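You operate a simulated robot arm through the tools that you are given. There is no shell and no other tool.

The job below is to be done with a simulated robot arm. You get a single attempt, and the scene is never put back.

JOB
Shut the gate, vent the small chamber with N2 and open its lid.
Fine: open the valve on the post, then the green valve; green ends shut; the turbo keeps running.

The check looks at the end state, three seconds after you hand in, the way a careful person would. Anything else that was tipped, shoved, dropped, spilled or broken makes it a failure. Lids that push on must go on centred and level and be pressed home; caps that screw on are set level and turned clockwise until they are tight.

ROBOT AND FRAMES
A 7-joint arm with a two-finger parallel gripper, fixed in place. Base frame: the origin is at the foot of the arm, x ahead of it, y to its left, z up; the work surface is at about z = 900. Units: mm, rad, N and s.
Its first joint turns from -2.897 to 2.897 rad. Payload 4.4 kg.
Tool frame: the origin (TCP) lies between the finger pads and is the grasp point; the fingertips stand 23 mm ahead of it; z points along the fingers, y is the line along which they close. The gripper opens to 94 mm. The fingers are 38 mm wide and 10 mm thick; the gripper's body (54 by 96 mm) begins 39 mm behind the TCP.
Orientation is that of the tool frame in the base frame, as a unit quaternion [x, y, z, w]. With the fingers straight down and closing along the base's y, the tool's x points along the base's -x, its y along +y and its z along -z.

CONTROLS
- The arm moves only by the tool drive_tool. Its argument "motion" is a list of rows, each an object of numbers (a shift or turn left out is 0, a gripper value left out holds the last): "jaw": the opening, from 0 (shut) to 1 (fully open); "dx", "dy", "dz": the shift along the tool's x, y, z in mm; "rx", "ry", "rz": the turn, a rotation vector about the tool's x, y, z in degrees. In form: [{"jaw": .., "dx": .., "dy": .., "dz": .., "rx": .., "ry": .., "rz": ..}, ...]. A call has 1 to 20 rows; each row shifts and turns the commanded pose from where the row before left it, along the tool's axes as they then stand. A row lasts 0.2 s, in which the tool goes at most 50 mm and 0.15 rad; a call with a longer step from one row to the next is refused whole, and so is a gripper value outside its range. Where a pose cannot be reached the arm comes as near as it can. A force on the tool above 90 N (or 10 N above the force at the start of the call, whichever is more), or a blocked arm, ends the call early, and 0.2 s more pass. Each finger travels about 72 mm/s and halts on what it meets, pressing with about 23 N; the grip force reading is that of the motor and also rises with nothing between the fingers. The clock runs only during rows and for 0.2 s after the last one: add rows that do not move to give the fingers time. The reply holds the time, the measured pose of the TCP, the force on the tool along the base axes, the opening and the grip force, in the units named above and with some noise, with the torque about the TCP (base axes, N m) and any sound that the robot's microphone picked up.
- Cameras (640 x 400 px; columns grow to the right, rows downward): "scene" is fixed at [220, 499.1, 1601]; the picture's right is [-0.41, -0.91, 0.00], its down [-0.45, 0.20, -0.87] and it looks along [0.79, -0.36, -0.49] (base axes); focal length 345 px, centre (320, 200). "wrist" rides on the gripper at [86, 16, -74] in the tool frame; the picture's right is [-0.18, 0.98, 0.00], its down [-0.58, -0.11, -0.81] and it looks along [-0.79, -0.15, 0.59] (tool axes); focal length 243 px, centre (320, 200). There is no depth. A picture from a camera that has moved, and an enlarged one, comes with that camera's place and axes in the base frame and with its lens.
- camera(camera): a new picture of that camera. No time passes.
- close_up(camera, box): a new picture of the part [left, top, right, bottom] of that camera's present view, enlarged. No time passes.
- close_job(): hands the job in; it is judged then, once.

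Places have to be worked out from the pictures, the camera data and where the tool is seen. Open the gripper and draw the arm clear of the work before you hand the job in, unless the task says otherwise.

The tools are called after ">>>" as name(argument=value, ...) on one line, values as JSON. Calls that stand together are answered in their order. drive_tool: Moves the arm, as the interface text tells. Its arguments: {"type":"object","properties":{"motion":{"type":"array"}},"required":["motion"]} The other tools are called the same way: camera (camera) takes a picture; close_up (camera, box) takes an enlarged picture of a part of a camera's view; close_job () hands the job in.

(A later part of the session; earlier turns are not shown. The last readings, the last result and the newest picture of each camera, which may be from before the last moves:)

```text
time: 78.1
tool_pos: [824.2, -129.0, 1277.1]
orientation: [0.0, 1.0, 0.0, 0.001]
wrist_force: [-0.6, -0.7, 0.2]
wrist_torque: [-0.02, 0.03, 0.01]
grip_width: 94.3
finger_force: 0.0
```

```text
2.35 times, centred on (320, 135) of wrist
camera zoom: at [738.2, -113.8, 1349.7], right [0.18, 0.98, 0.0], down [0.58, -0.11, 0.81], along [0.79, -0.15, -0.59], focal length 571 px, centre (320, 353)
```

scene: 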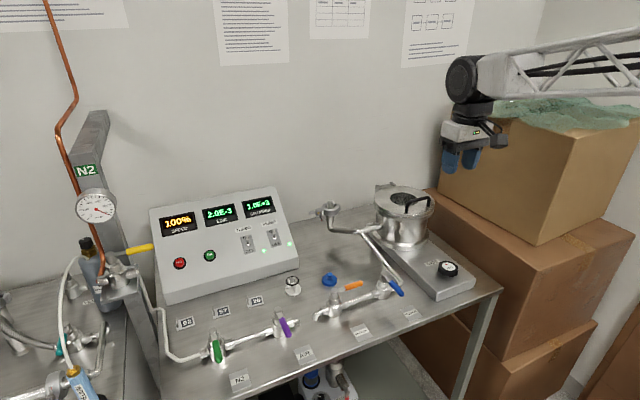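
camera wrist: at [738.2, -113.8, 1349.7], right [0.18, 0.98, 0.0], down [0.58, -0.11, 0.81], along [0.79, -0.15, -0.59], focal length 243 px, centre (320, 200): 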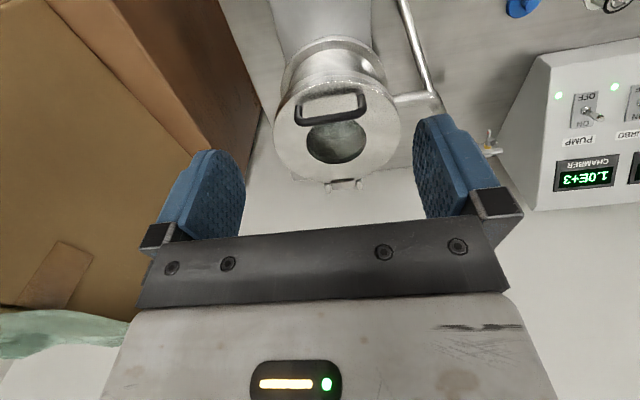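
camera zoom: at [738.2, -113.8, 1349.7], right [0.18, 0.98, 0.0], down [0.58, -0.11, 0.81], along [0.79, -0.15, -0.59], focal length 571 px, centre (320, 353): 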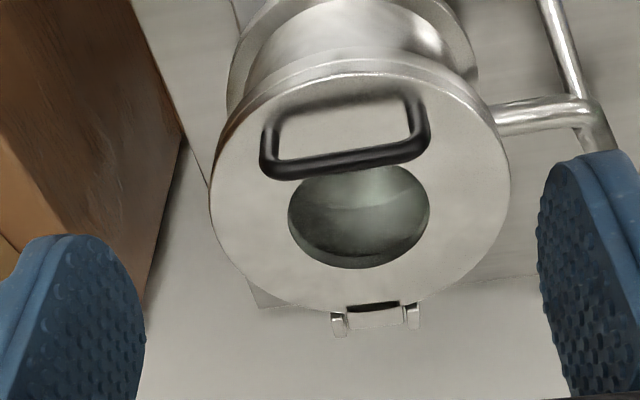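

The bar centre is at about (919, -134, 1094), running along y for 80 mm, ≈36 mm above the lid (lid centre ≈(980, -133, 1058), hinge ≈ x 1083). I yaw the tool 90° so the fingers close across the bar, and test the reach above the lid in free air.

>>> drive_tool(motion=[{"rz": 7.5}, {"rz": 7.5}, {"rz": 7.5}, {"rz": 7.5}, {"rz": 7.5}, {"rz": 7.5}, {"rz": 7.5}, {"rz": 7.5}, {"rz": 7.5}, {"rz": 7.5}, {"rz": 7.5}, {"rz": 7.5}, {}])

>>> drive_tool(motion=[{"dy": 40, "dz": 5}, {"dy": 40, "dz": 5}, {"dy": 40, "dz": 5}, {"dy": 40, "dz": 5}, {"dy": 30, "dz": 5}, {"dy": 30, "dz": 5}, {"dy": 25, "dz": 5}, {"dy": 25, "dz": 5}, {}, {}])

>>> camera(camera="scene")

>>> camera(camera="wrist")

```text
time: 80.9
tool_pos: [825.3, -130.6, 1276.8]
orientation: [0.707, 0.707, 0.001, 0.001]
wrist_force: [-0.5, -1.0, 0.1]
wrist_torque: [-0.02, 0.01, 0.01]
grip_width: 94.1
finger_force: 0.1
```

```text
time: 83.1
tool_pos: [1098.5, -130.2, 1235.1]
orientation: [0.707, 0.707, 0.0, 0.001]
wrist_force: [-0.5, 0.6, 0.4]
wrist_torque: [-0.02, -0.02, -0.05]
grip_width: 93.9
finger_force: 0.1
```

```text
taken
```

scene: 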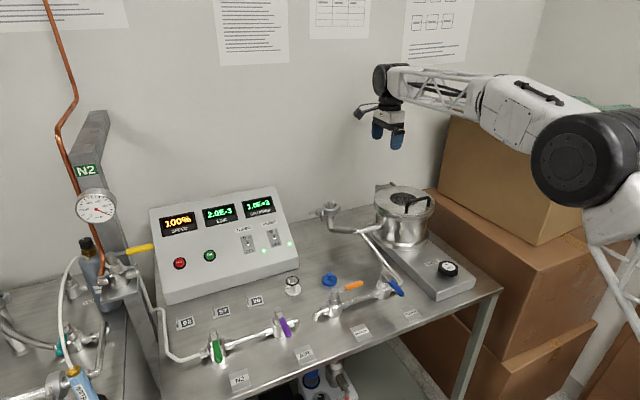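

```text
taken
camera wrist: at [1113.7, -42.1, 1309.4], right [0.98, -0.18, 0.0], down [-0.11, -0.58, 0.81], along [-0.15, -0.79, -0.59], focal length 243 px, centre (320, 200)
```

wrist: 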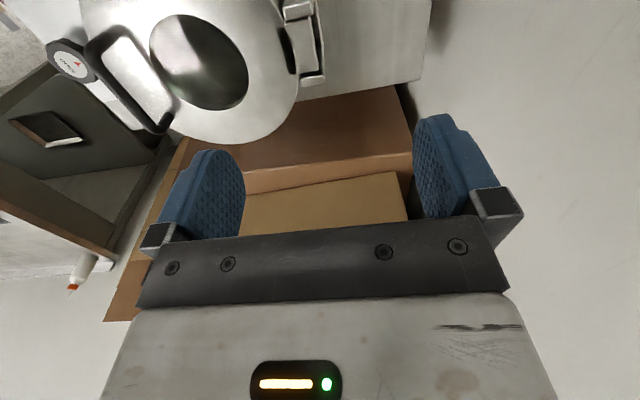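

Reach is fine out to x≈1100 with the tool vertical. This view shows the lid and hinge from above; I zoom in to measure.

>>> close_up(camera="wrist", box=[60, 0, 340, 180])

>>> close_up(camera="wrist", box=[260, 0, 340, 100])

```text
2.22 times, centred on (200, 90) of wrist
camera zoom: at [1113.7, -42.1, 1309.4], right [0.98, -0.18, 0.0], down [-0.11, -0.58, 0.81], along [-0.15, -0.79, -0.59], focal length 539 px, centre (587, 444)
```

zoom: 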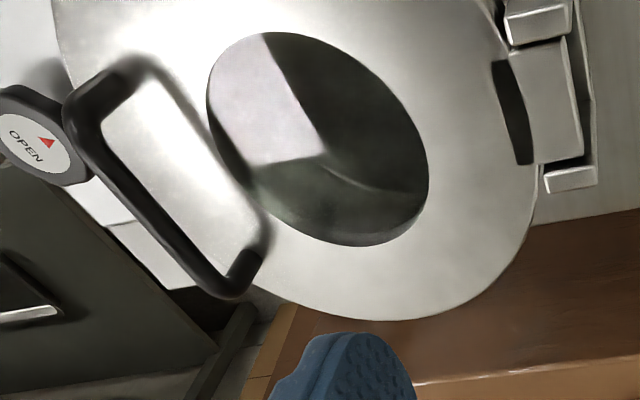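

```text
4.00 times, centred on (300, 50) of wrist
camera zoom: at [1113.7, -42.1, 1309.4], right [0.98, -0.18, 0.0], down [-0.11, -0.58, 0.81], along [-0.15, -0.79, -0.59], focal length 970 px, centre (400, 800)
```

zoom: 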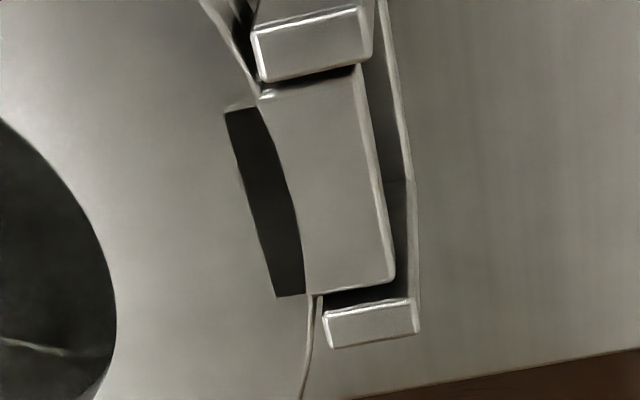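

Better triangulation: bar centre ≈ (915, -133, 1099), lid top z≈1055.5, hinge axis ≈ (x 1084, z ≈1065). I'll retract, tilt the tool to horizontal (pointing +x) so one finger goes under the bar, and then swing it rigidly about the hinge.

>>> drive_tool(motion=[{"dy": -45, "dx": -3}, {"dy": -45}, {"dy": -45}, {"dy": -45}, {"dy": -45}, {"dy": -45}, {"dy": -45}, {}])

>>> drive_tool(motion=[{"jaw": 0.4, "rx": -7.5}, {"rx": -7.5}, {"rx": -7.5}, {"rx": -7.5}, {"rx": -7.5}, {"rx": -7.5}, {"rx": -7.5}, {"rx": -7.5}, {"rx": -7.5}, {"rx": -7.5}, {"rx": -7.5}, {"rx": -7.5}, {}])

>>> camera(camera="scene")

>>> camera(camera="wrist")

```text
time: 84.9
tool_pos: [779.1, -131.4, 1237.2]
orientation: [0.707, 0.707, 0.0, 0.001]
wrist_force: [0.5, -0.5, -0.1]
wrist_torque: [-0.01, -0.04, 0.0]
grip_width: 94.1
finger_force: 0.1
```

```text
time: 87.7
tool_pos: [779.3, -132.7, 1237.9]
orientation: [0.5, 0.499, 0.501, 0.501]
wrist_force: [0.0, 1.1, 0.4]
wrist_torque: [-0.01, 0.0, -0.03]
grip_width: 37.6
finger_force: 0.0
```

```text
taken
```

scene: 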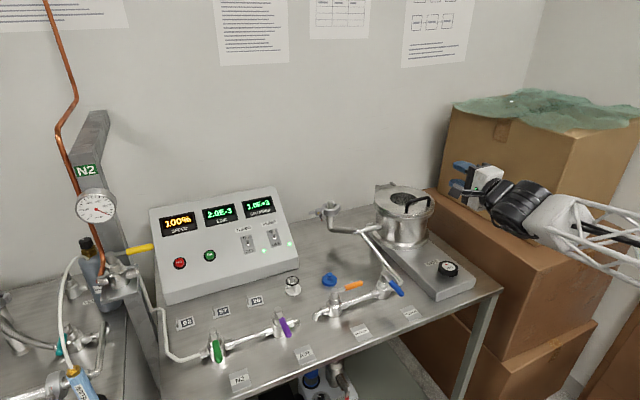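

```text
taken
camera wrist: at [705.3, -45.3, 1252.4], right [0.0, -0.18, 0.98], down [-0.81, -0.58, -0.11], along [0.59, -0.79, -0.15], focal length 243 px, centre (320, 200)
```

wrist: 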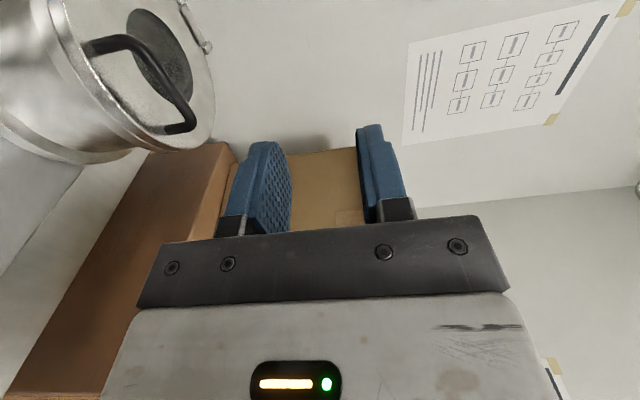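

Tool is horizontal, pointing +x. I lower it to bar height in front of the lid.

>>> drive_tool(motion=[{"dy": -35}, {"dy": -35}, {"dy": -35}, {"dy": -34}, {}])

>>> camera(camera="wrist")

>>> close_up(camera="scene", box=[350, 140, 530, 280])

```text
time: 88.9
tool_pos: [780.0, -132.2, 1095.1]
orientation: [0.5, 0.499, 0.5, 0.501]
wrist_force: [0.3, 0.1, 0.2]
wrist_torque: [-0.01, -0.02, -0.02]
grip_width: 37.5
finger_force: 0.1
```

```text
taken
camera wrist: at [706.2, -45.6, 1113.0], right [0.0, -0.18, 0.98], down [-0.81, -0.58, -0.11], along [0.59, -0.79, -0.15], focal length 243 px, centre (320, 200)
```

wrist: 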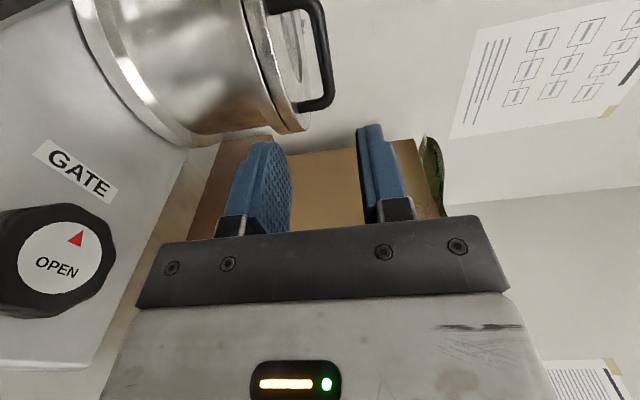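

```text
2.86 times, centred on (440, 210) of scene
camera zoom: at [220.0, 499.1, 1601.0], right [-0.41, -0.91, 0.0], down [-0.45, 0.2, -0.87], along [0.79, -0.36, -0.49], focal length 987 px, centre (-23, 171)
```

zoom: 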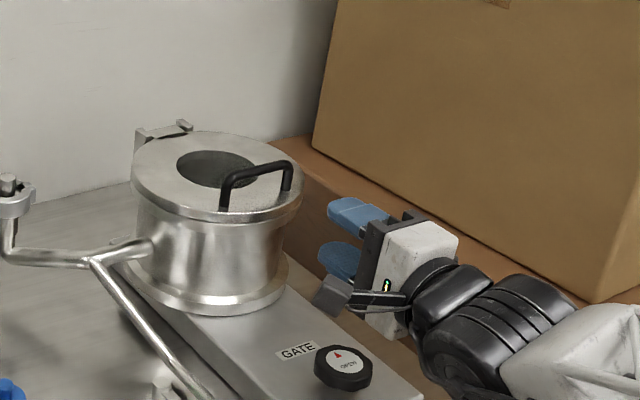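

Bar seen at z≈1095–1099, matched with the tool height. I advance toward it with the jaws straddling (one above, one below), stopping short to look.

>>> drive_tool(motion=[{"dy": 2, "dz": 25}, {"dz": 25}, {"dz": 25}, {"dz": 15}, {}])

>>> camera(camera="wrist")

>>> close_up(camera="scene", box=[350, 140, 490, 260])

```text
time: 90.1
tool_pos: [868.4, -132.6, 1099.9]
orientation: [0.5, 0.499, 0.501, 0.501]
wrist_force: [-0.1, 0.0, -0.1]
wrist_torque: [0.0, -0.03, 0.01]
grip_width: 37.4
finger_force: 0.0
```

```text
taken
camera wrist: at [794.8, -44.6, 1115.7], right [0.0, -0.18, 0.98], down [-0.81, -0.58, -0.11], along [0.59, -0.79, -0.15], focal length 243 px, centre (320, 200)
```

wrist: 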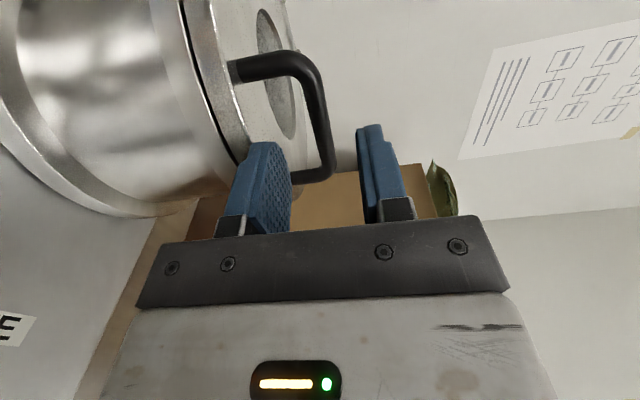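

```text
3.33 times, centred on (420, 200) of scene
camera zoom: at [220.0, 499.1, 1601.0], right [-0.41, -0.91, 0.0], down [-0.45, 0.2, -0.87], along [0.79, -0.36, -0.49], focal length 1151 px, centre (-13, 200)
```

zoom: 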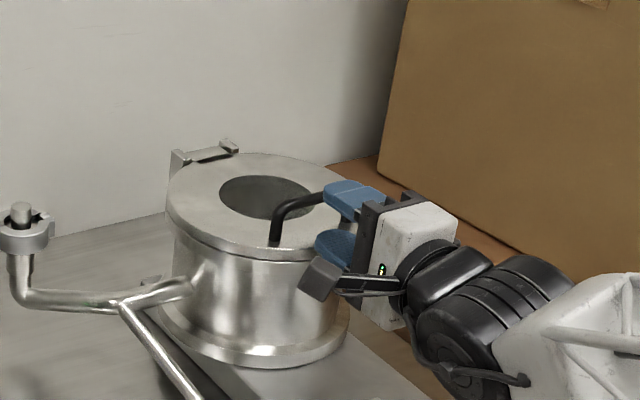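

Bar measures (915, z 1096.4) from this close view; I trim down 2.5 mm and advance so the bar lies about 8 mm ahead of the TCP.

>>> drive_tool(motion=[{"dy": -2.5, "dz": 15}, {"dz": 15}, {"dz": 8.5}, {}])

>>> camera(camera="wrist")

>>> close_up(camera="scene", box=[350, 140, 490, 260])

```text
time: 90.6
tool_pos: [884.9, -133.2, 1094.3]
orientation: [0.501, 0.501, 0.499, 0.499]
wrist_force: [-105.9, 14.7, 13.2]
wrist_torque: [0.27, 2.75, -0.19]
grip_width: 31.7
finger_force: 0.2
stopped in row 2: the force on the tool passed its limit at 197 N (the readings are from after the stop); the commanded pose is now the measured one
```

```text
taken
camera wrist: at [810.8, -45.5, 1111.0], right [0.0, -0.19, 0.98], down [-0.81, -0.58, -0.11], along [0.59, -0.79, -0.15], focal length 243 px, centre (320, 200)
```

wrist: 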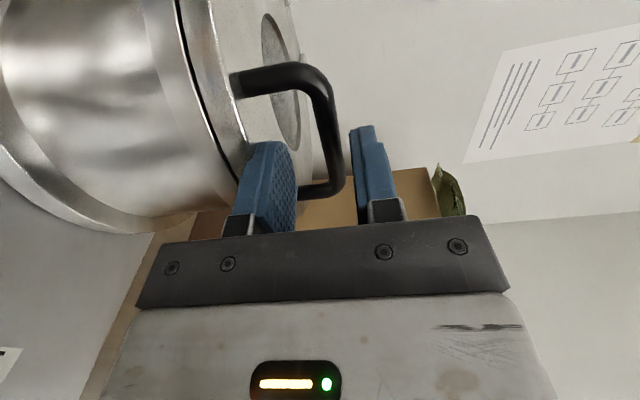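

```text
3.33 times, centred on (420, 200) of scene
camera zoom: at [220.0, 499.1, 1601.0], right [-0.41, -0.91, 0.0], down [-0.45, 0.2, -0.87], along [0.79, -0.36, -0.49], focal length 1151 px, centre (-13, 200)
```

zoom: 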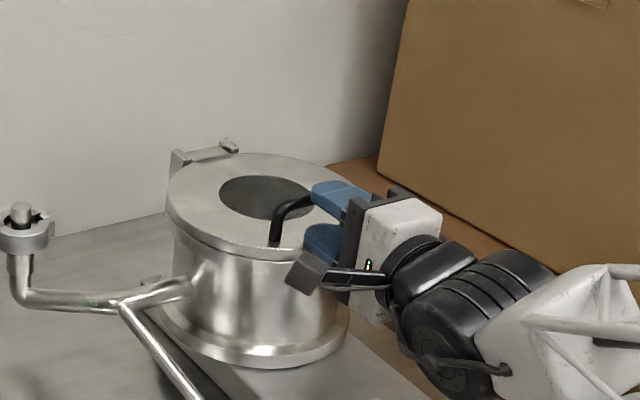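

The tool was stopped by contact (about 106 N along -x, applied ≈27 mm below the TCP, i.e. at the lower finger). I look closely before doing anything else.

>>> close_up(camera="wrist", box=[200, 50, 420, 230])

>>> close_up(camera="scene", box=[400, 170, 470, 230])

```text
2.22 times, centred on (310, 140) of wrist
camera zoom: at [810.8, -45.5, 1111.0], right [0.0, -0.19, 0.98], down [-0.81, -0.58, -0.11], along [0.59, -0.79, -0.15], focal length 539 px, centre (342, 333)
```

zoom: 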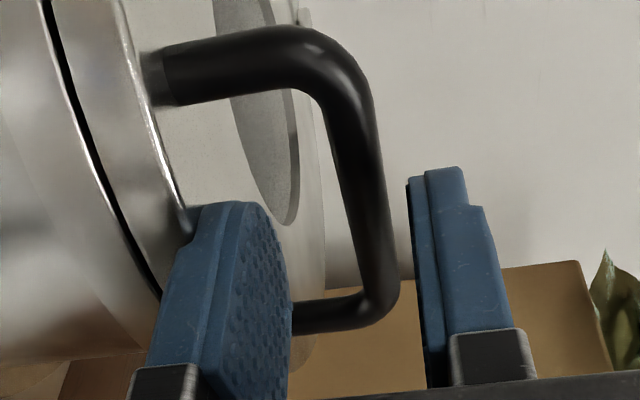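

```text
6.67 times, centred on (435, 200) of scene
camera zoom: at [220.0, 499.1, 1601.0], right [-0.41, -0.91, 0.0], down [-0.45, 0.2, -0.87], along [0.79, -0.36, -0.49], focal length 2302 px, centre (-447, 200)
```

zoom: 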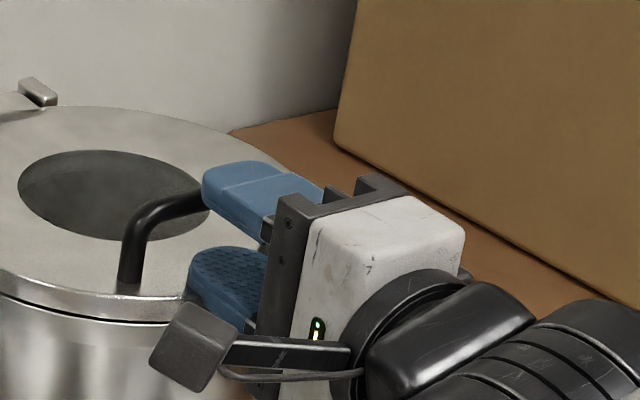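

The lower finger's tip touched the lid rim: the lid top is really near z≈1066 and the bar ≈(908–915, z 1099). I back off, raise slightly and narrow the gap so the lower finger fits between lid and bar.

>>> drive_tool(motion=[{"dz": -10}, {"dz": -15}, {"jaw": 0.27, "dy": 7}, {}, {}])

>>> camera(camera="wrist")

>>> close_up(camera="wrist", box=[200, 50, 420, 230])

>>> close_up(camera="scene", box=[360, 160, 480, 260])

```text
time: 91.8
tool_pos: [862.2, -133.3, 1100.4]
orientation: [0.502, 0.5, 0.5, 0.498]
wrist_force: [0.5, -0.2, 1.0]
wrist_torque: [-0.01, 0.0, 0.0]
grip_width: 25.3
finger_force: 0.1
```

```text
taken
camera wrist: at [788.1, -45.4, 1116.9], right [0.0, -0.19, 0.98], down [-0.81, -0.58, -0.11], along [0.59, -0.79, -0.15], focal length 243 px, centre (320, 200)
```

wrist: 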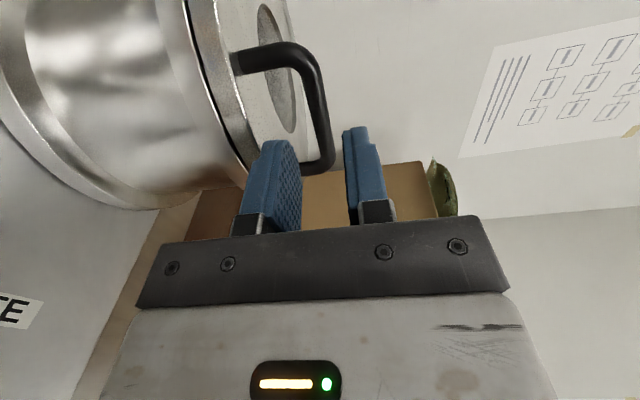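

```text
2.22 times, centred on (310, 140) of wrist
camera zoom: at [788.1, -45.4, 1116.9], right [0.0, -0.19, 0.98], down [-0.81, -0.58, -0.11], along [0.59, -0.79, -0.15], focal length 539 px, centre (342, 333)
```

zoom: 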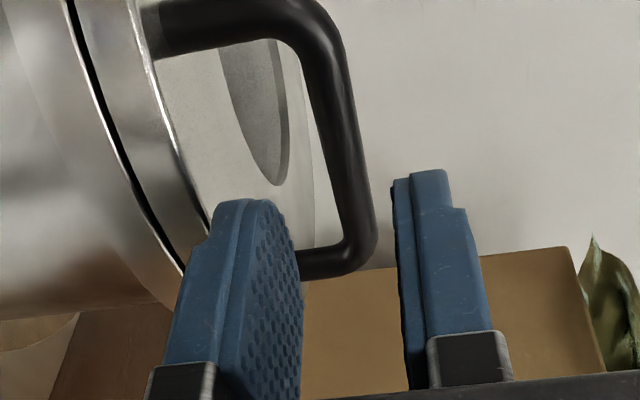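

```text
4.00 times, centred on (420, 210) of scene
camera zoom: at [220.0, 499.1, 1601.0], right [-0.41, -0.91, 0.0], down [-0.45, 0.2, -0.87], along [0.79, -0.36, -0.49], focal length 1381 px, centre (-80, 160)
```

zoom: 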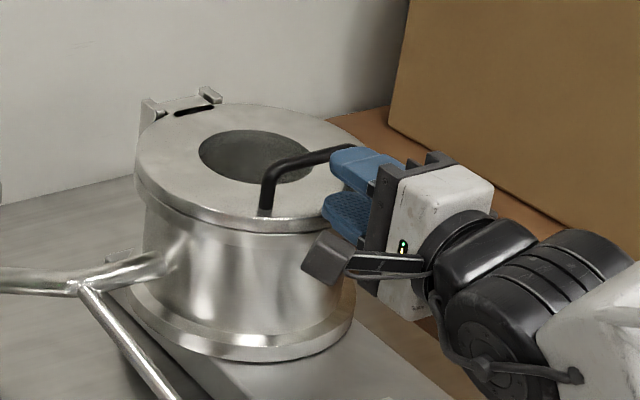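

Now gap 25 mm centred on the bar (z≈1099), lower finger bottom ≈1078 vs lid ≈1066. I advance slowly in small steps.

>>> drive_tool(motion=[{"dz": 6}, {"dz": 6}, {"dz": 5}, {"dz": 4}, {"dz": 4}, {}])

>>> close_up(camera="wrist", box=[200, 50, 420, 230])

>>> close_up(camera="scene", box=[380, 160, 480, 240])

```text
time: 93.2
tool_pos: [887.3, -132.0, 1101.1]
orientation: [0.501, 0.501, 0.499, 0.499]
wrist_force: [-0.5, 0.5, -0.4]
wrist_torque: [0.01, 0.02, 0.01]
grip_width: 25.6
finger_force: 0.1
```

```text
2.22 times, centred on (310, 140) of wrist
camera zoom: at [813.1, -45.2, 1117.0], right [0.0, -0.19, 0.98], down [-0.81, -0.58, -0.11], along [0.59, -0.79, -0.15], focal length 539 px, centre (342, 333)
```

zoom: 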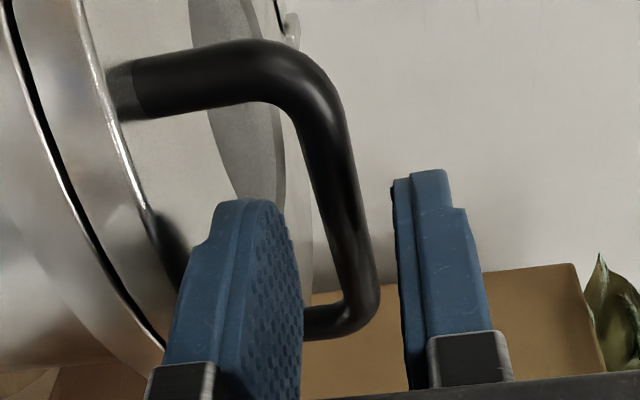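

```text
5.00 times, centred on (430, 200) of scene
camera zoom: at [220.0, 499.1, 1601.0], right [-0.41, -0.91, 0.0], down [-0.45, 0.2, -0.87], along [0.79, -0.36, -0.49], focal length 1727 px, centre (-230, 200)
```

zoom: 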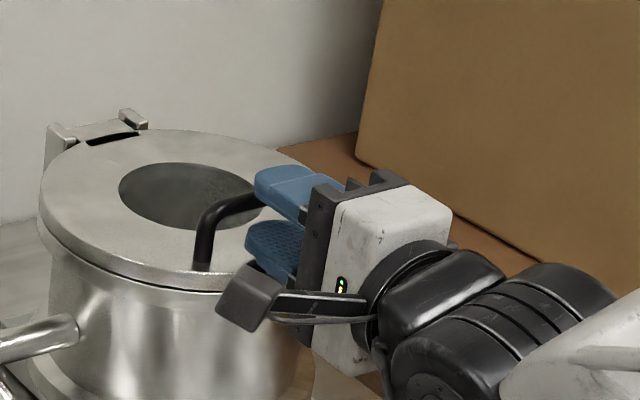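

No contact; the bar runs between the pads. I advance a further 18 mm in small steps.

>>> drive_tool(motion=[{"dz": 5}, {"dz": 5}, {"dz": 4}, {"dz": 4}, {}])

>>> close_up(camera="wrist", box=[200, 50, 420, 230])

>>> close_up(camera="scene", box=[380, 160, 480, 240])

```text
time: 94.4
tool_pos: [905.3, -132.0, 1100.6]
orientation: [0.502, 0.5, 0.5, 0.499]
wrist_force: [-0.1, 0.0, 0.5]
wrist_torque: [-0.02, 0.01, -0.01]
grip_width: 25.4
finger_force: 0.2
```

```text
2.22 times, centred on (310, 140) of wrist
camera zoom: at [830.8, -45.4, 1117.3], right [0.0, -0.19, 0.98], down [-0.81, -0.58, -0.11], along [0.59, -0.79, -0.15], focal length 539 px, centre (342, 333)
```

zoom: 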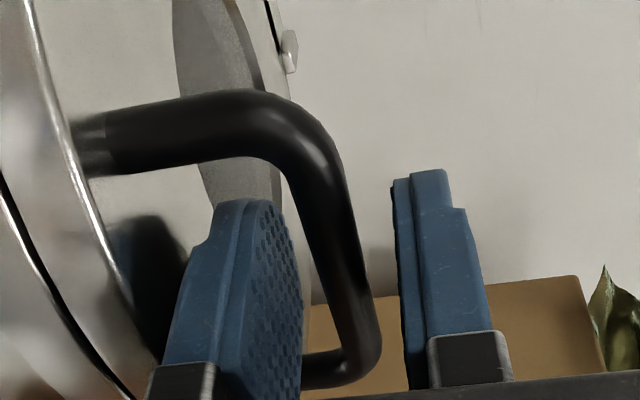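

```text
5.00 times, centred on (430, 200) of scene
camera zoom: at [220.0, 499.1, 1601.0], right [-0.41, -0.91, 0.0], down [-0.45, 0.2, -0.87], along [0.79, -0.36, -0.49], focal length 1727 px, centre (-230, 200)
```

zoom: 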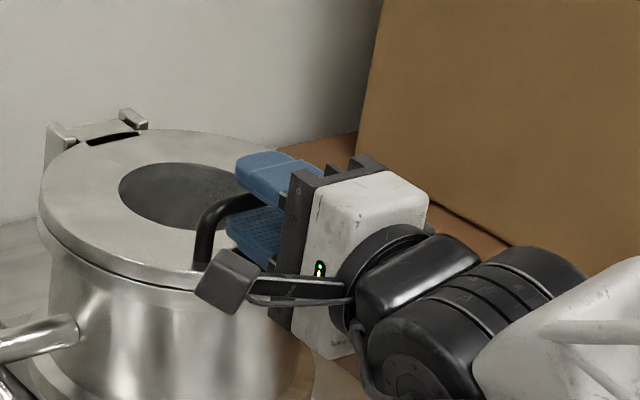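

The bar is between the pads ≈11 mm ahead of the TCP. I go 4 mm deeper, trim 1.5 mm down and close the gripper on the bar.

>>> drive_tool(motion=[{"dz": 4, "dy": -1.5}, {}, {"jaw": 0.15}, {"jaw": 0.1}, {"jaw": 0.05}, {"jaw": 0.0}, {}, {}])

>>> close_up(camera="wrist", box=[200, 50, 420, 230])

```text
time: 96.2
tool_pos: [909.1, -133.7, 1100.1]
orientation: [0.501, 0.5, 0.499, 0.5]
wrist_force: [2.7, -1.0, 5.8]
wrist_torque: [-1.73, 0.0, 0.25]
grip_width: 11.1
finger_force: 45.1
```

```text
2.22 times, centred on (310, 140) of wrist
camera zoom: at [835.1, -45.9, 1115.8], right [0.0, -0.19, 0.98], down [-0.81, -0.58, -0.11], along [0.59, -0.79, -0.15], focal length 539 px, centre (342, 333)
```

zoom: 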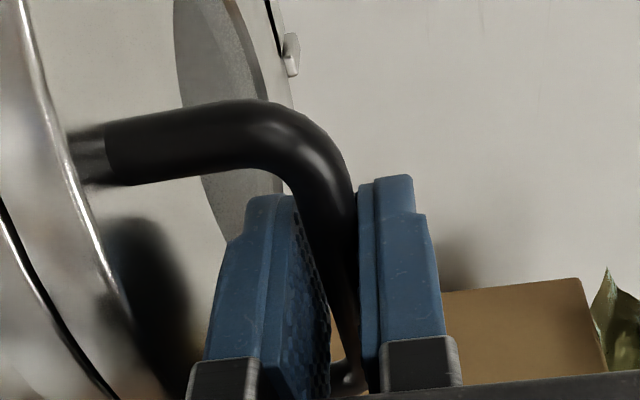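

Bar gripped (11 mm). I now start lifting: a rigid swing about the hinge (pivot 175 mm ahead, 35 mm below the TCP), 12° first.

>>> drive_tool(motion=[{"dy": 3.04, "dz": 0.64, "rx": 1}, {"dy": 6.08, "dz": 1.33, "rx": 2}, {"dy": 12.12, "dz": 2.87, "rx": 4}, {}])

>>> camera(camera="wrist")

>>> close_up(camera="scene", box=[350, 140, 490, 260])

```text
time: 97.2
tool_pos: [914.0, -132.3, 1120.4]
orientation: [0.531, 0.531, 0.468, 0.467]
wrist_force: [25.2, -12.1, -13.2]
wrist_torque: [-1.8, 0.06, -0.21]
grip_width: 11.4
finger_force: 45.2
```

```text
taken
camera wrist: at [843.1, -45.9, 1144.8], right [0.12, -0.19, 0.97], down [-0.81, -0.58, -0.01], along [0.57, -0.79, -0.22], focal length 243 px, centre (320, 200)
```

wrist: 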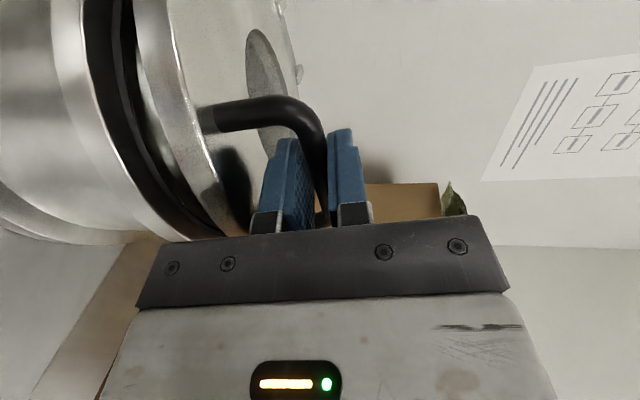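

```text
3.33 times, centred on (420, 200) of scene
camera zoom: at [220.0, 499.1, 1601.0], right [-0.41, -0.91, 0.0], down [-0.45, 0.2, -0.87], along [0.79, -0.36, -0.49], focal length 1151 px, centre (-13, 200)
```

zoom: 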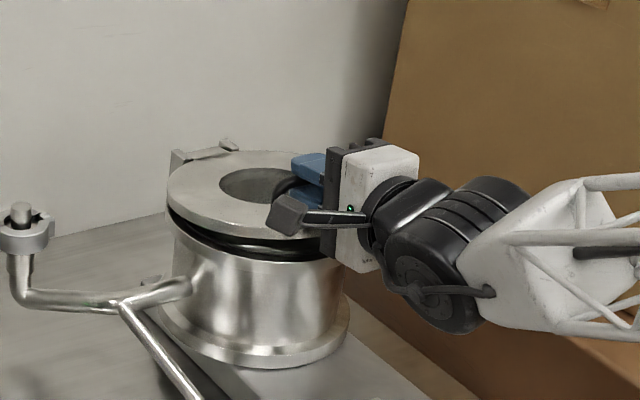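

The lid is lifting off cleanly (≈7°), forces small. I continue the swing 20° more.

>>> drive_tool(motion=[{"dy": 12.12, "dz": 2.87, "rx": 4}, {"dy": 12.12, "dz": 2.87, "rx": 4}, {"dy": 12.12, "dz": 2.87, "rx": 4}, {"dy": 12.12, "dz": 2.87, "rx": 4}, {"dy": 12.12, "dz": 2.87, "rx": 4}, {}])

>>> camera(camera="wrist")

>>> close_up(camera="scene", box=[340, 110, 500, 250])

```text
time: 98.6
tool_pos: [942.5, -130.8, 1178.0]
orientation: [0.602, 0.604, 0.369, 0.368]
wrist_force: [-26.7, 6.3, 18.1]
wrist_torque: [-1.45, -0.07, 0.83]
grip_width: 11.3
finger_force: 44.9
```

```text
taken
camera wrist: at [884.5, -44.8, 1225.3], right [0.45, -0.18, 0.88], down [-0.77, -0.58, 0.27], along [0.46, -0.79, -0.4], focal length 243 px, centre (320, 200)
```

wrist: 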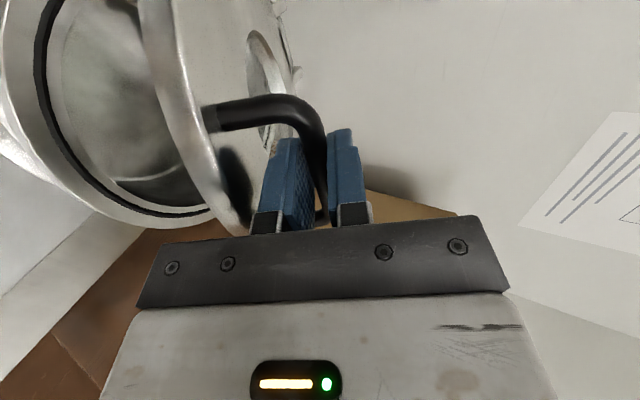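

```text
2.86 times, centred on (420, 180) of scene
camera zoom: at [220.0, 499.1, 1601.0], right [-0.41, -0.91, 0.0], down [-0.45, 0.2, -0.87], along [0.79, -0.36, -0.49], focal length 987 px, centre (34, 257)
```

zoom: 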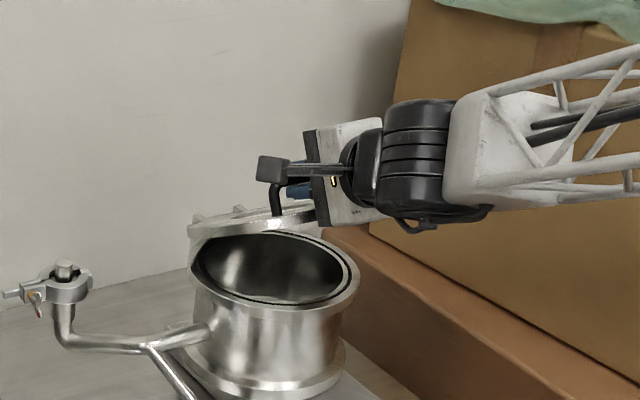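

Lid at about 27°, forces ≈30 N pointing outward from the hinge, so I ease the inward component a little and continue another 28°.

>>> drive_tool(motion=[{"dy": 12.12, "dz": 1.9, "rx": 4}, {"dy": 12.12, "dz": 2.5, "rx": 4}, {"dy": 12.12, "dz": 2.7, "rx": 4}, {"dy": 12.12, "dz": 2.7, "rx": 4}, {"dy": 12.12, "dz": 2.7, "rx": 4}, {"dy": 12.12, "dz": 2.7, "rx": 4}, {"dy": 12.12, "dz": 2.7, "rx": 4}, {}])

>>> camera(camera="wrist")

>>> camera(camera="scene")

```text
time: 100.4
tool_pos: [1001.3, -128.1, 1226.8]
orientation: [0.662, 0.67, 0.244, 0.231]
wrist_force: [0.3, -0.5, 1.1]
wrist_torque: [0.02, 0.01, -0.04]
grip_width: 0.1
finger_force: 42.7
out of reach, approached as far as the arm can: row 2, 3
```

```text
taken
camera wrist: at [965.2, -42.9, 1294.6], right [0.77, -0.18, 0.62], down [-0.58, -0.6, 0.55], along [0.27, -0.78, -0.56], focal length 243 px, centre (320, 200)
```

wrist: 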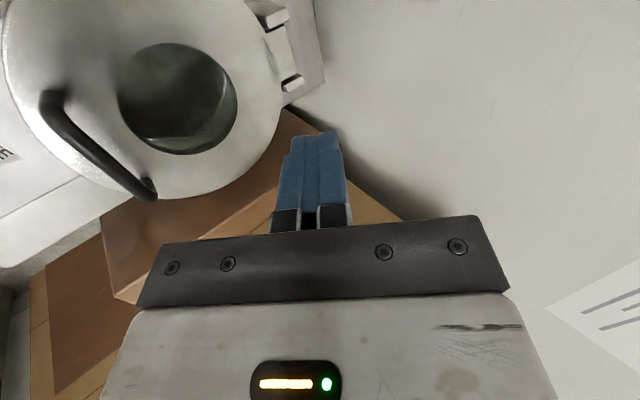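

```text
taken
```

scene: 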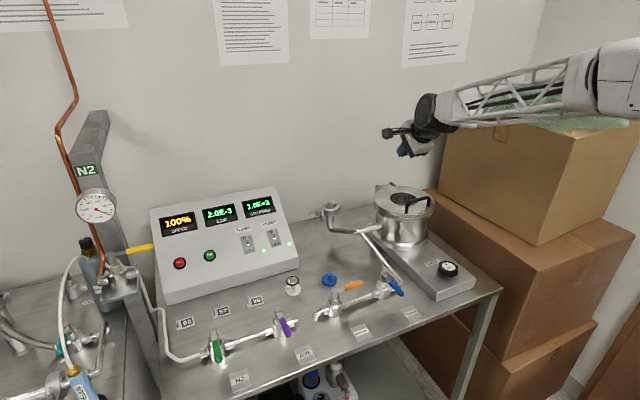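

Rows 2–3 were out of the arm's reach in that tilted posture; the tool deviated, lost the bar and the lid swung back shut. I first restore a vertical tool and inspect the lid.

>>> drive_tool(motion=[{"rx": 5}, {"rx": 5}, {"rx": 5}, {"rx": 5}, {"rx": 5}, {"rx": 5}, {"rx": 5}, {}])

>>> camera(camera="wrist")

>>> close_up(camera="scene", box=[350, 165, 460, 260])

>>> close_up(camera="scene", box=[150, 185, 300, 275])

```text
time: 102.2
tool_pos: [1001.2, -127.5, 1225.4]
orientation: [0.701, 0.712, 0.031, 0.022]
wrist_force: [0.4, -0.2, 0.1]
wrist_torque: [-0.01, -0.02, 0.03]
grip_width: 0.2
finger_force: 41.9
```

```text
taken
camera wrist: at [1010.4, -42.2, 1302.4], right [0.98, -0.17, 0.07], down [-0.16, -0.59, 0.79], along [-0.09, -0.79, -0.61], focal length 243 px, centre (320, 200)
```

wrist: 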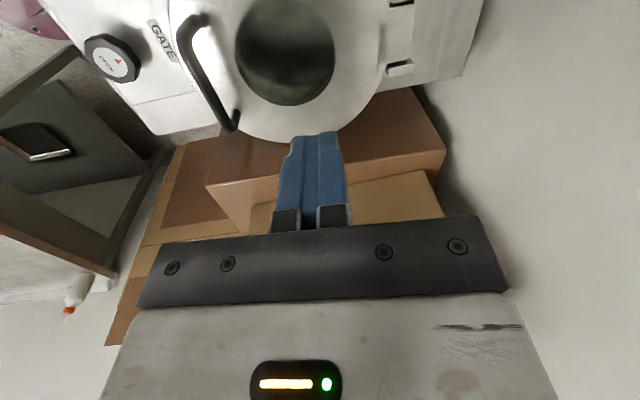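

```text
4.21 times, centred on (405, 212) of scene
camera zoom: at [220.0, 499.1, 1601.0], right [-0.41, -0.91, 0.0], down [-0.45, 0.2, -0.87], along [0.79, -0.36, -0.49], focal length 1454 px, centre (-38, 147)
```

zoom: 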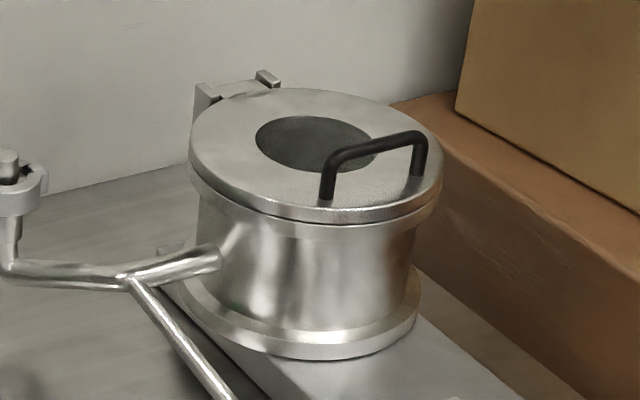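

```text
4.27 times, centred on (225, 230) of scene
camera zoom: at [220.0, 499.1, 1601.0], right [-0.41, -0.91, 0.0], down [-0.45, 0.2, -0.87], along [0.79, -0.36, -0.49], focal length 1474 px, centre (725, 72)
```

zoom: 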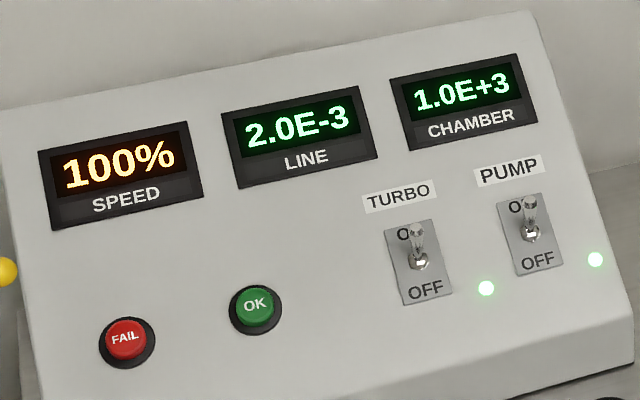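

Lid and everything else look intact. I correct the residual tilt and test how far the vertical tool reaches in free air at the needed height.

>>> drive_tool(motion=[{"rx": 4.2, "rz": 0.9, "jaw": 0.3}, {"dy": 35}, {"dy": 35}, {"dy": 30}, {"dy": 25}, {"dy": 20}, {}])

```text
time: 103.8
tool_pos: [1147.3, -128.5, 1225.5]
orientation: [0.707, 0.707, 0.005, -0.006]
wrist_force: [0.2, 0.1, 0.3]
wrist_torque: [-0.01, -0.01, 0.01]
grip_width: 28.1
finger_force: 0.1
```

The vertical tool reaches x=1147 at that height. I rehearse the whole bar arc backwards in free air, 40 mm above the real path, to check reachability, ending above the handle.

>>> drive_tool(motion=[{"dx": -4.5, "dz": -40}, {"dy": -29, "dz": -8.5}, {"dy": -45, "dz": -3}, {"dy": -44, "dz": 9}, {"dy": -40.4, "dz": 19.4}, {"dy": -33.9, "dz": 29.6}, {"dy": -25, "dz": 37.3}, {"dy": -14.6, "dz": 42.7}, {}])

>>> camera(camera="wrist")

>>> close_up(camera="wrist", box=[220, 80, 420, 230])

>>> close_up(camera="scene", box=[350, 120, 490, 240])

```text
time: 105.8
tool_pos: [915.2, -131.7, 1140.1]
orientation: [0.706, 0.708, 0.005, -0.004]
wrist_force: [0.0, 0.2, 0.0]
wrist_torque: [0.03, 0.0, -0.03]
grip_width: 28.4
finger_force: 0.2
```

```text
taken
camera wrist: at [931.0, -46.0, 1214.9], right [0.98, -0.18, 0.0], down [-0.11, -0.59, 0.8], along [-0.15, -0.79, -0.6], focal length 243 px, centre (320, 200)
```

wrist: 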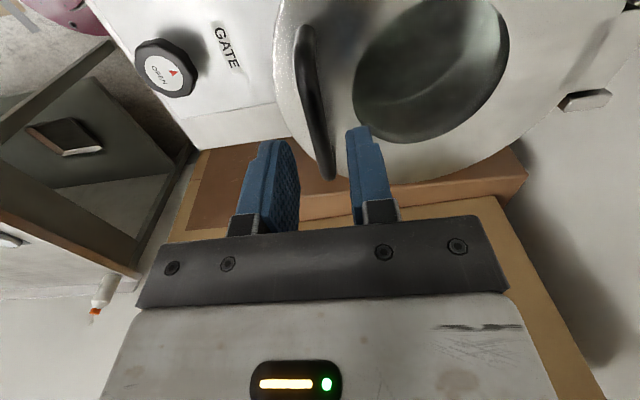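

```text
2.67 times, centred on (320, 155) of wrist
camera zoom: at [931.0, -46.0, 1214.9], right [0.98, -0.18, 0.0], down [-0.11, -0.59, 0.8], along [-0.15, -0.79, -0.6], focal length 647 px, centre (320, 320)
```

zoom: 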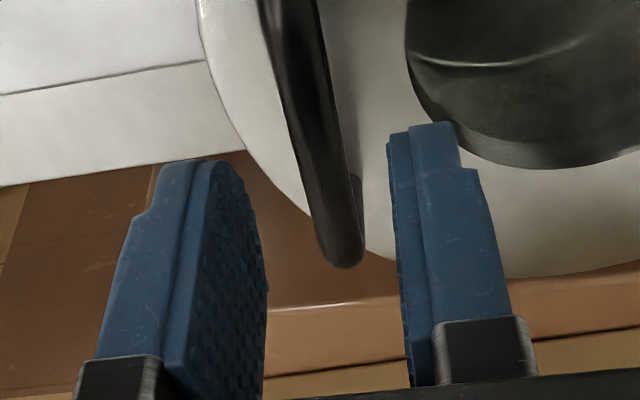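

```text
3.33 times, centred on (420, 180) of scene
camera zoom: at [220.0, 499.1, 1601.0], right [-0.41, -0.91, 0.0], down [-0.45, 0.2, -0.87], along [0.79, -0.36, -0.49], focal length 1151 px, centre (-13, 267)
```

zoom: 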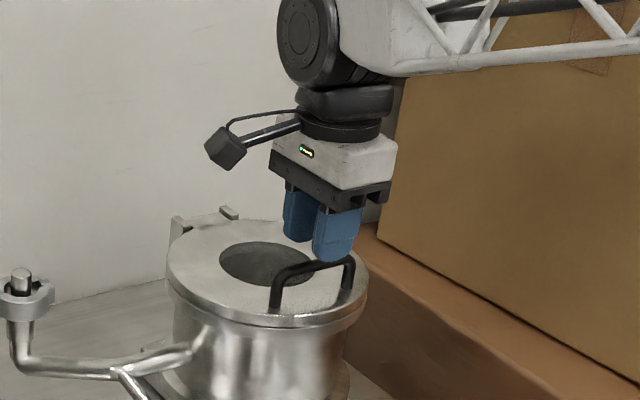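

The full arc with a vertical tool is reachable. The bar sits at about (913, z 1100); refitting the earlier swing puts the hinge at ≈(1087, 1069). I lower over the bar and grip it from above.

>>> drive_tool(motion=[{"dx": -2, "dy": -2, "dz": 12}, {"dz": 12}, {"dz": 8}, {"dz": 4}, {}])

>>> close_up(camera="wrist", box=[220, 80, 420, 230])

>>> close_up(camera="scene", box=[370, 150, 470, 230])

```text
time: 107.0
tool_pos: [912.1, -132.9, 1103.8]
orientation: [0.706, 0.708, 0.004, -0.004]
wrist_force: [-0.3, -0.9, -0.4]
wrist_torque: [0.01, 0.03, 0.01]
grip_width: 28.2
finger_force: 0.0
```

```text
2.67 times, centred on (320, 155) of wrist
camera zoom: at [928.7, -47.4, 1178.9], right [0.98, -0.18, 0.0], down [-0.11, -0.59, 0.8], along [-0.15, -0.79, -0.6], focal length 647 px, centre (320, 320)
```

zoom: 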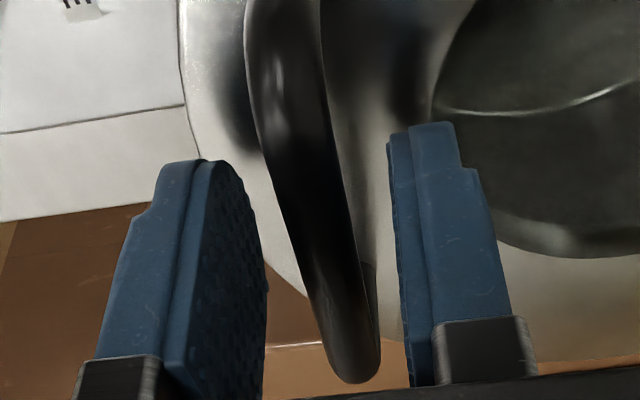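

```text
5.00 times, centred on (420, 190) of scene
camera zoom: at [220.0, 499.1, 1601.0], right [-0.41, -0.91, 0.0], down [-0.45, 0.2, -0.87], along [0.79, -0.36, -0.49], focal length 1727 px, centre (-180, 250)
```

zoom: 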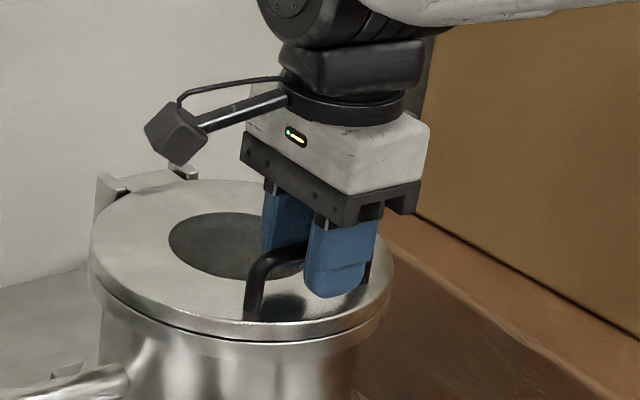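

The bar is between the pads, roughly centred. I close the gripper on it.

>>> drive_tool(motion=[{"jaw": 0.15}, {"jaw": 0.08}, {"jaw": 0.0}, {}, {}])

```text
time: 108.2
tool_pos: [913.7, -133.8, 1104.2]
orientation: [0.707, 0.708, 0.004, -0.004]
wrist_force: [74.3, -5.7, -5.3]
wrist_torque: [0.23, -0.32, -0.79]
grip_width: 10.9
finger_force: 45.1
```

Grip is on, with 74 N in x showing the bar is ~2.4 mm further +x. I relieve that and lift the first 8° along the arc with the tool kept vertical.

>>> drive_tool(motion=[{"dy": 2.4}, {}, {"dy": 2.6, "dz": -12.0}, {"dy": 3.4, "dz": -11.75}, {}])

>>> close_up(camera="wrist", box=[200, 60, 440, 230])

>>> close_up(camera="scene", box=[350, 130, 490, 250])

```text
time: 109.4
tool_pos: [919.9, -134.0, 1127.0]
orientation: [0.706, 0.708, 0.005, -0.004]
wrist_force: [18.9, 16.7, -14.4]
wrist_torque: [0.46, 0.01, -0.18]
grip_width: 10.7
finger_force: 45.2
```

```text
2.35 times, centred on (320, 145) of wrist
camera zoom: at [936.9, -47.5, 1202.4], right [0.98, -0.18, 0.0], down [-0.11, -0.59, 0.8], along [-0.15, -0.78, -0.6], focal length 571 px, centre (320, 329)
```

zoom: 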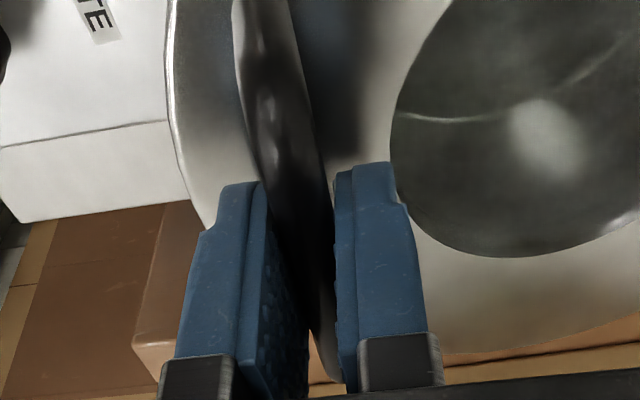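

```text
3.33 times, centred on (420, 190) of scene
camera zoom: at [220.0, 499.1, 1601.0], right [-0.41, -0.91, 0.0], down [-0.45, 0.2, -0.87], along [0.79, -0.36, -0.49], focal length 1151 px, centre (-13, 233)
```

zoom: 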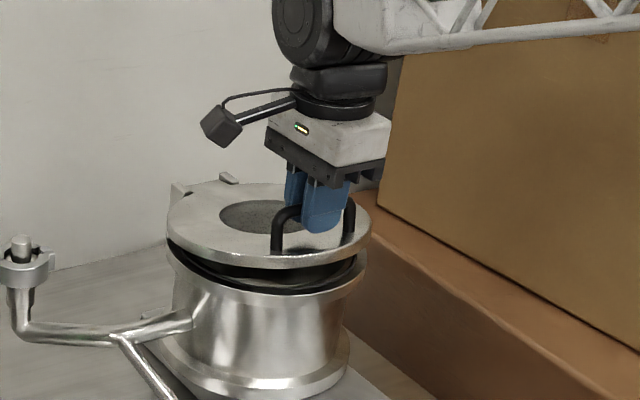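

The lid lifts with about 14 N of weight on the bar. I continue the arc up to 32°.

>>> drive_tool(motion=[{"dx": 0.4, "dy": 4.4, "dz": -11.45}, {"dy": 5.2, "dz": -11.2}, {"dy": 5.8, "dz": -10.8}, {"dy": 6.5, "dz": -10.3}, {"dy": 7.2, "dz": -9.9}, {"dy": 7.9, "dz": -9.35}, {}])

>>> close_up(camera="wrist", box=[200, 60, 440, 230])

>>> close_up(camera="scene", box=[350, 110, 490, 230])

```text
time: 111.0
tool_pos: [958.1, -132.6, 1190.9]
orientation: [0.707, 0.708, 0.004, -0.004]
wrist_force: [6.0, 5.0, -14.6]
wrist_torque: [0.43, 0.04, 1.69]
grip_width: 10.8
finger_force: 45.5
```

```text
2.35 times, centred on (320, 145) of wrist
camera zoom: at [975.1, -47.9, 1265.6], right [0.98, -0.18, 0.0], down [-0.11, -0.59, 0.8], along [-0.15, -0.79, -0.6], focal length 571 px, centre (320, 329)
```

zoom: 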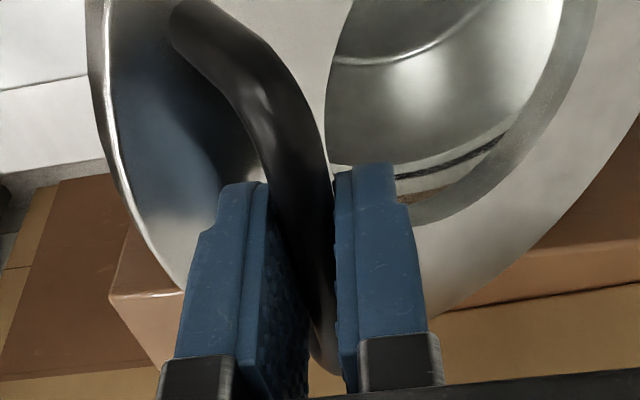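

```text
3.33 times, centred on (420, 170) of scene
camera zoom: at [220.0, 499.1, 1601.0], right [-0.41, -0.91, 0.0], down [-0.45, 0.2, -0.87], along [0.79, -0.36, -0.49], focal length 1151 px, centre (-13, 300)
```

zoom: 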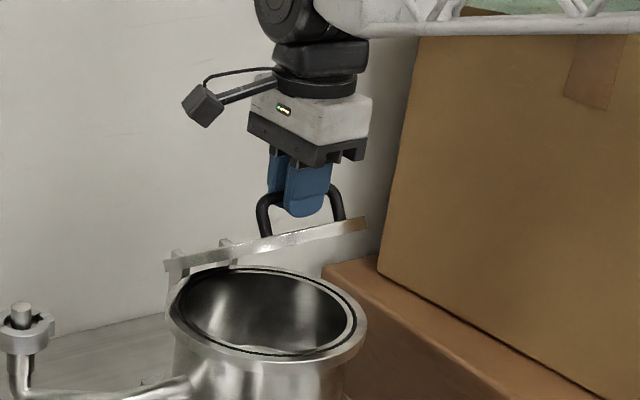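

Very low forces and tracking matches the predicted arc. Continue to 60°.

>>> drive_tool(motion=[{"dy": 8.6, "dz": -8.75}, {"dy": 9.1, "dz": -8.2}, {"dy": 9.7, "dz": -7.5}, {"dy": 10.1, "dz": -6.8}, {"dy": 10.6, "dz": -6.1}, {"dy": 11.1, "dz": -5.3}, {"dy": 11.3, "dz": -4.5}, {}])

>>> close_up(camera="wrist", box=[200, 60, 440, 230])

>>> close_up(camera="scene", box=[350, 100, 490, 220])

```text
time: 112.8
tool_pos: [1029.0, -134.7, 1237.8]
orientation: [0.706, 0.709, 0.005, -0.005]
wrist_force: [3.8, 10.8, -24.2]
wrist_torque: [0.53, 0.0, 1.69]
grip_width: 10.9
finger_force: 45.2
```

```text
2.35 times, centred on (320, 145) of wrist
camera zoom: at [1044.8, -48.7, 1313.0], right [0.98, -0.18, 0.0], down [-0.11, -0.59, 0.8], along [-0.15, -0.79, -0.6], focal length 571 px, centre (320, 329)
```

zoom: 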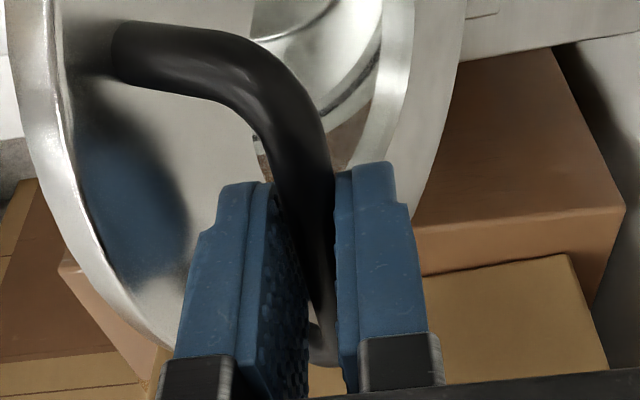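

```text
3.33 times, centred on (420, 160) of scene
camera zoom: at [220.0, 499.1, 1601.0], right [-0.41, -0.91, 0.0], down [-0.45, 0.2, -0.87], along [0.79, -0.36, -0.49], focal length 1151 px, centre (-13, 333)
```

zoom: 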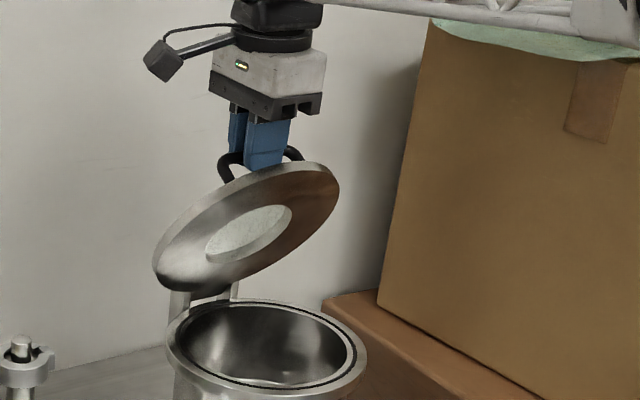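

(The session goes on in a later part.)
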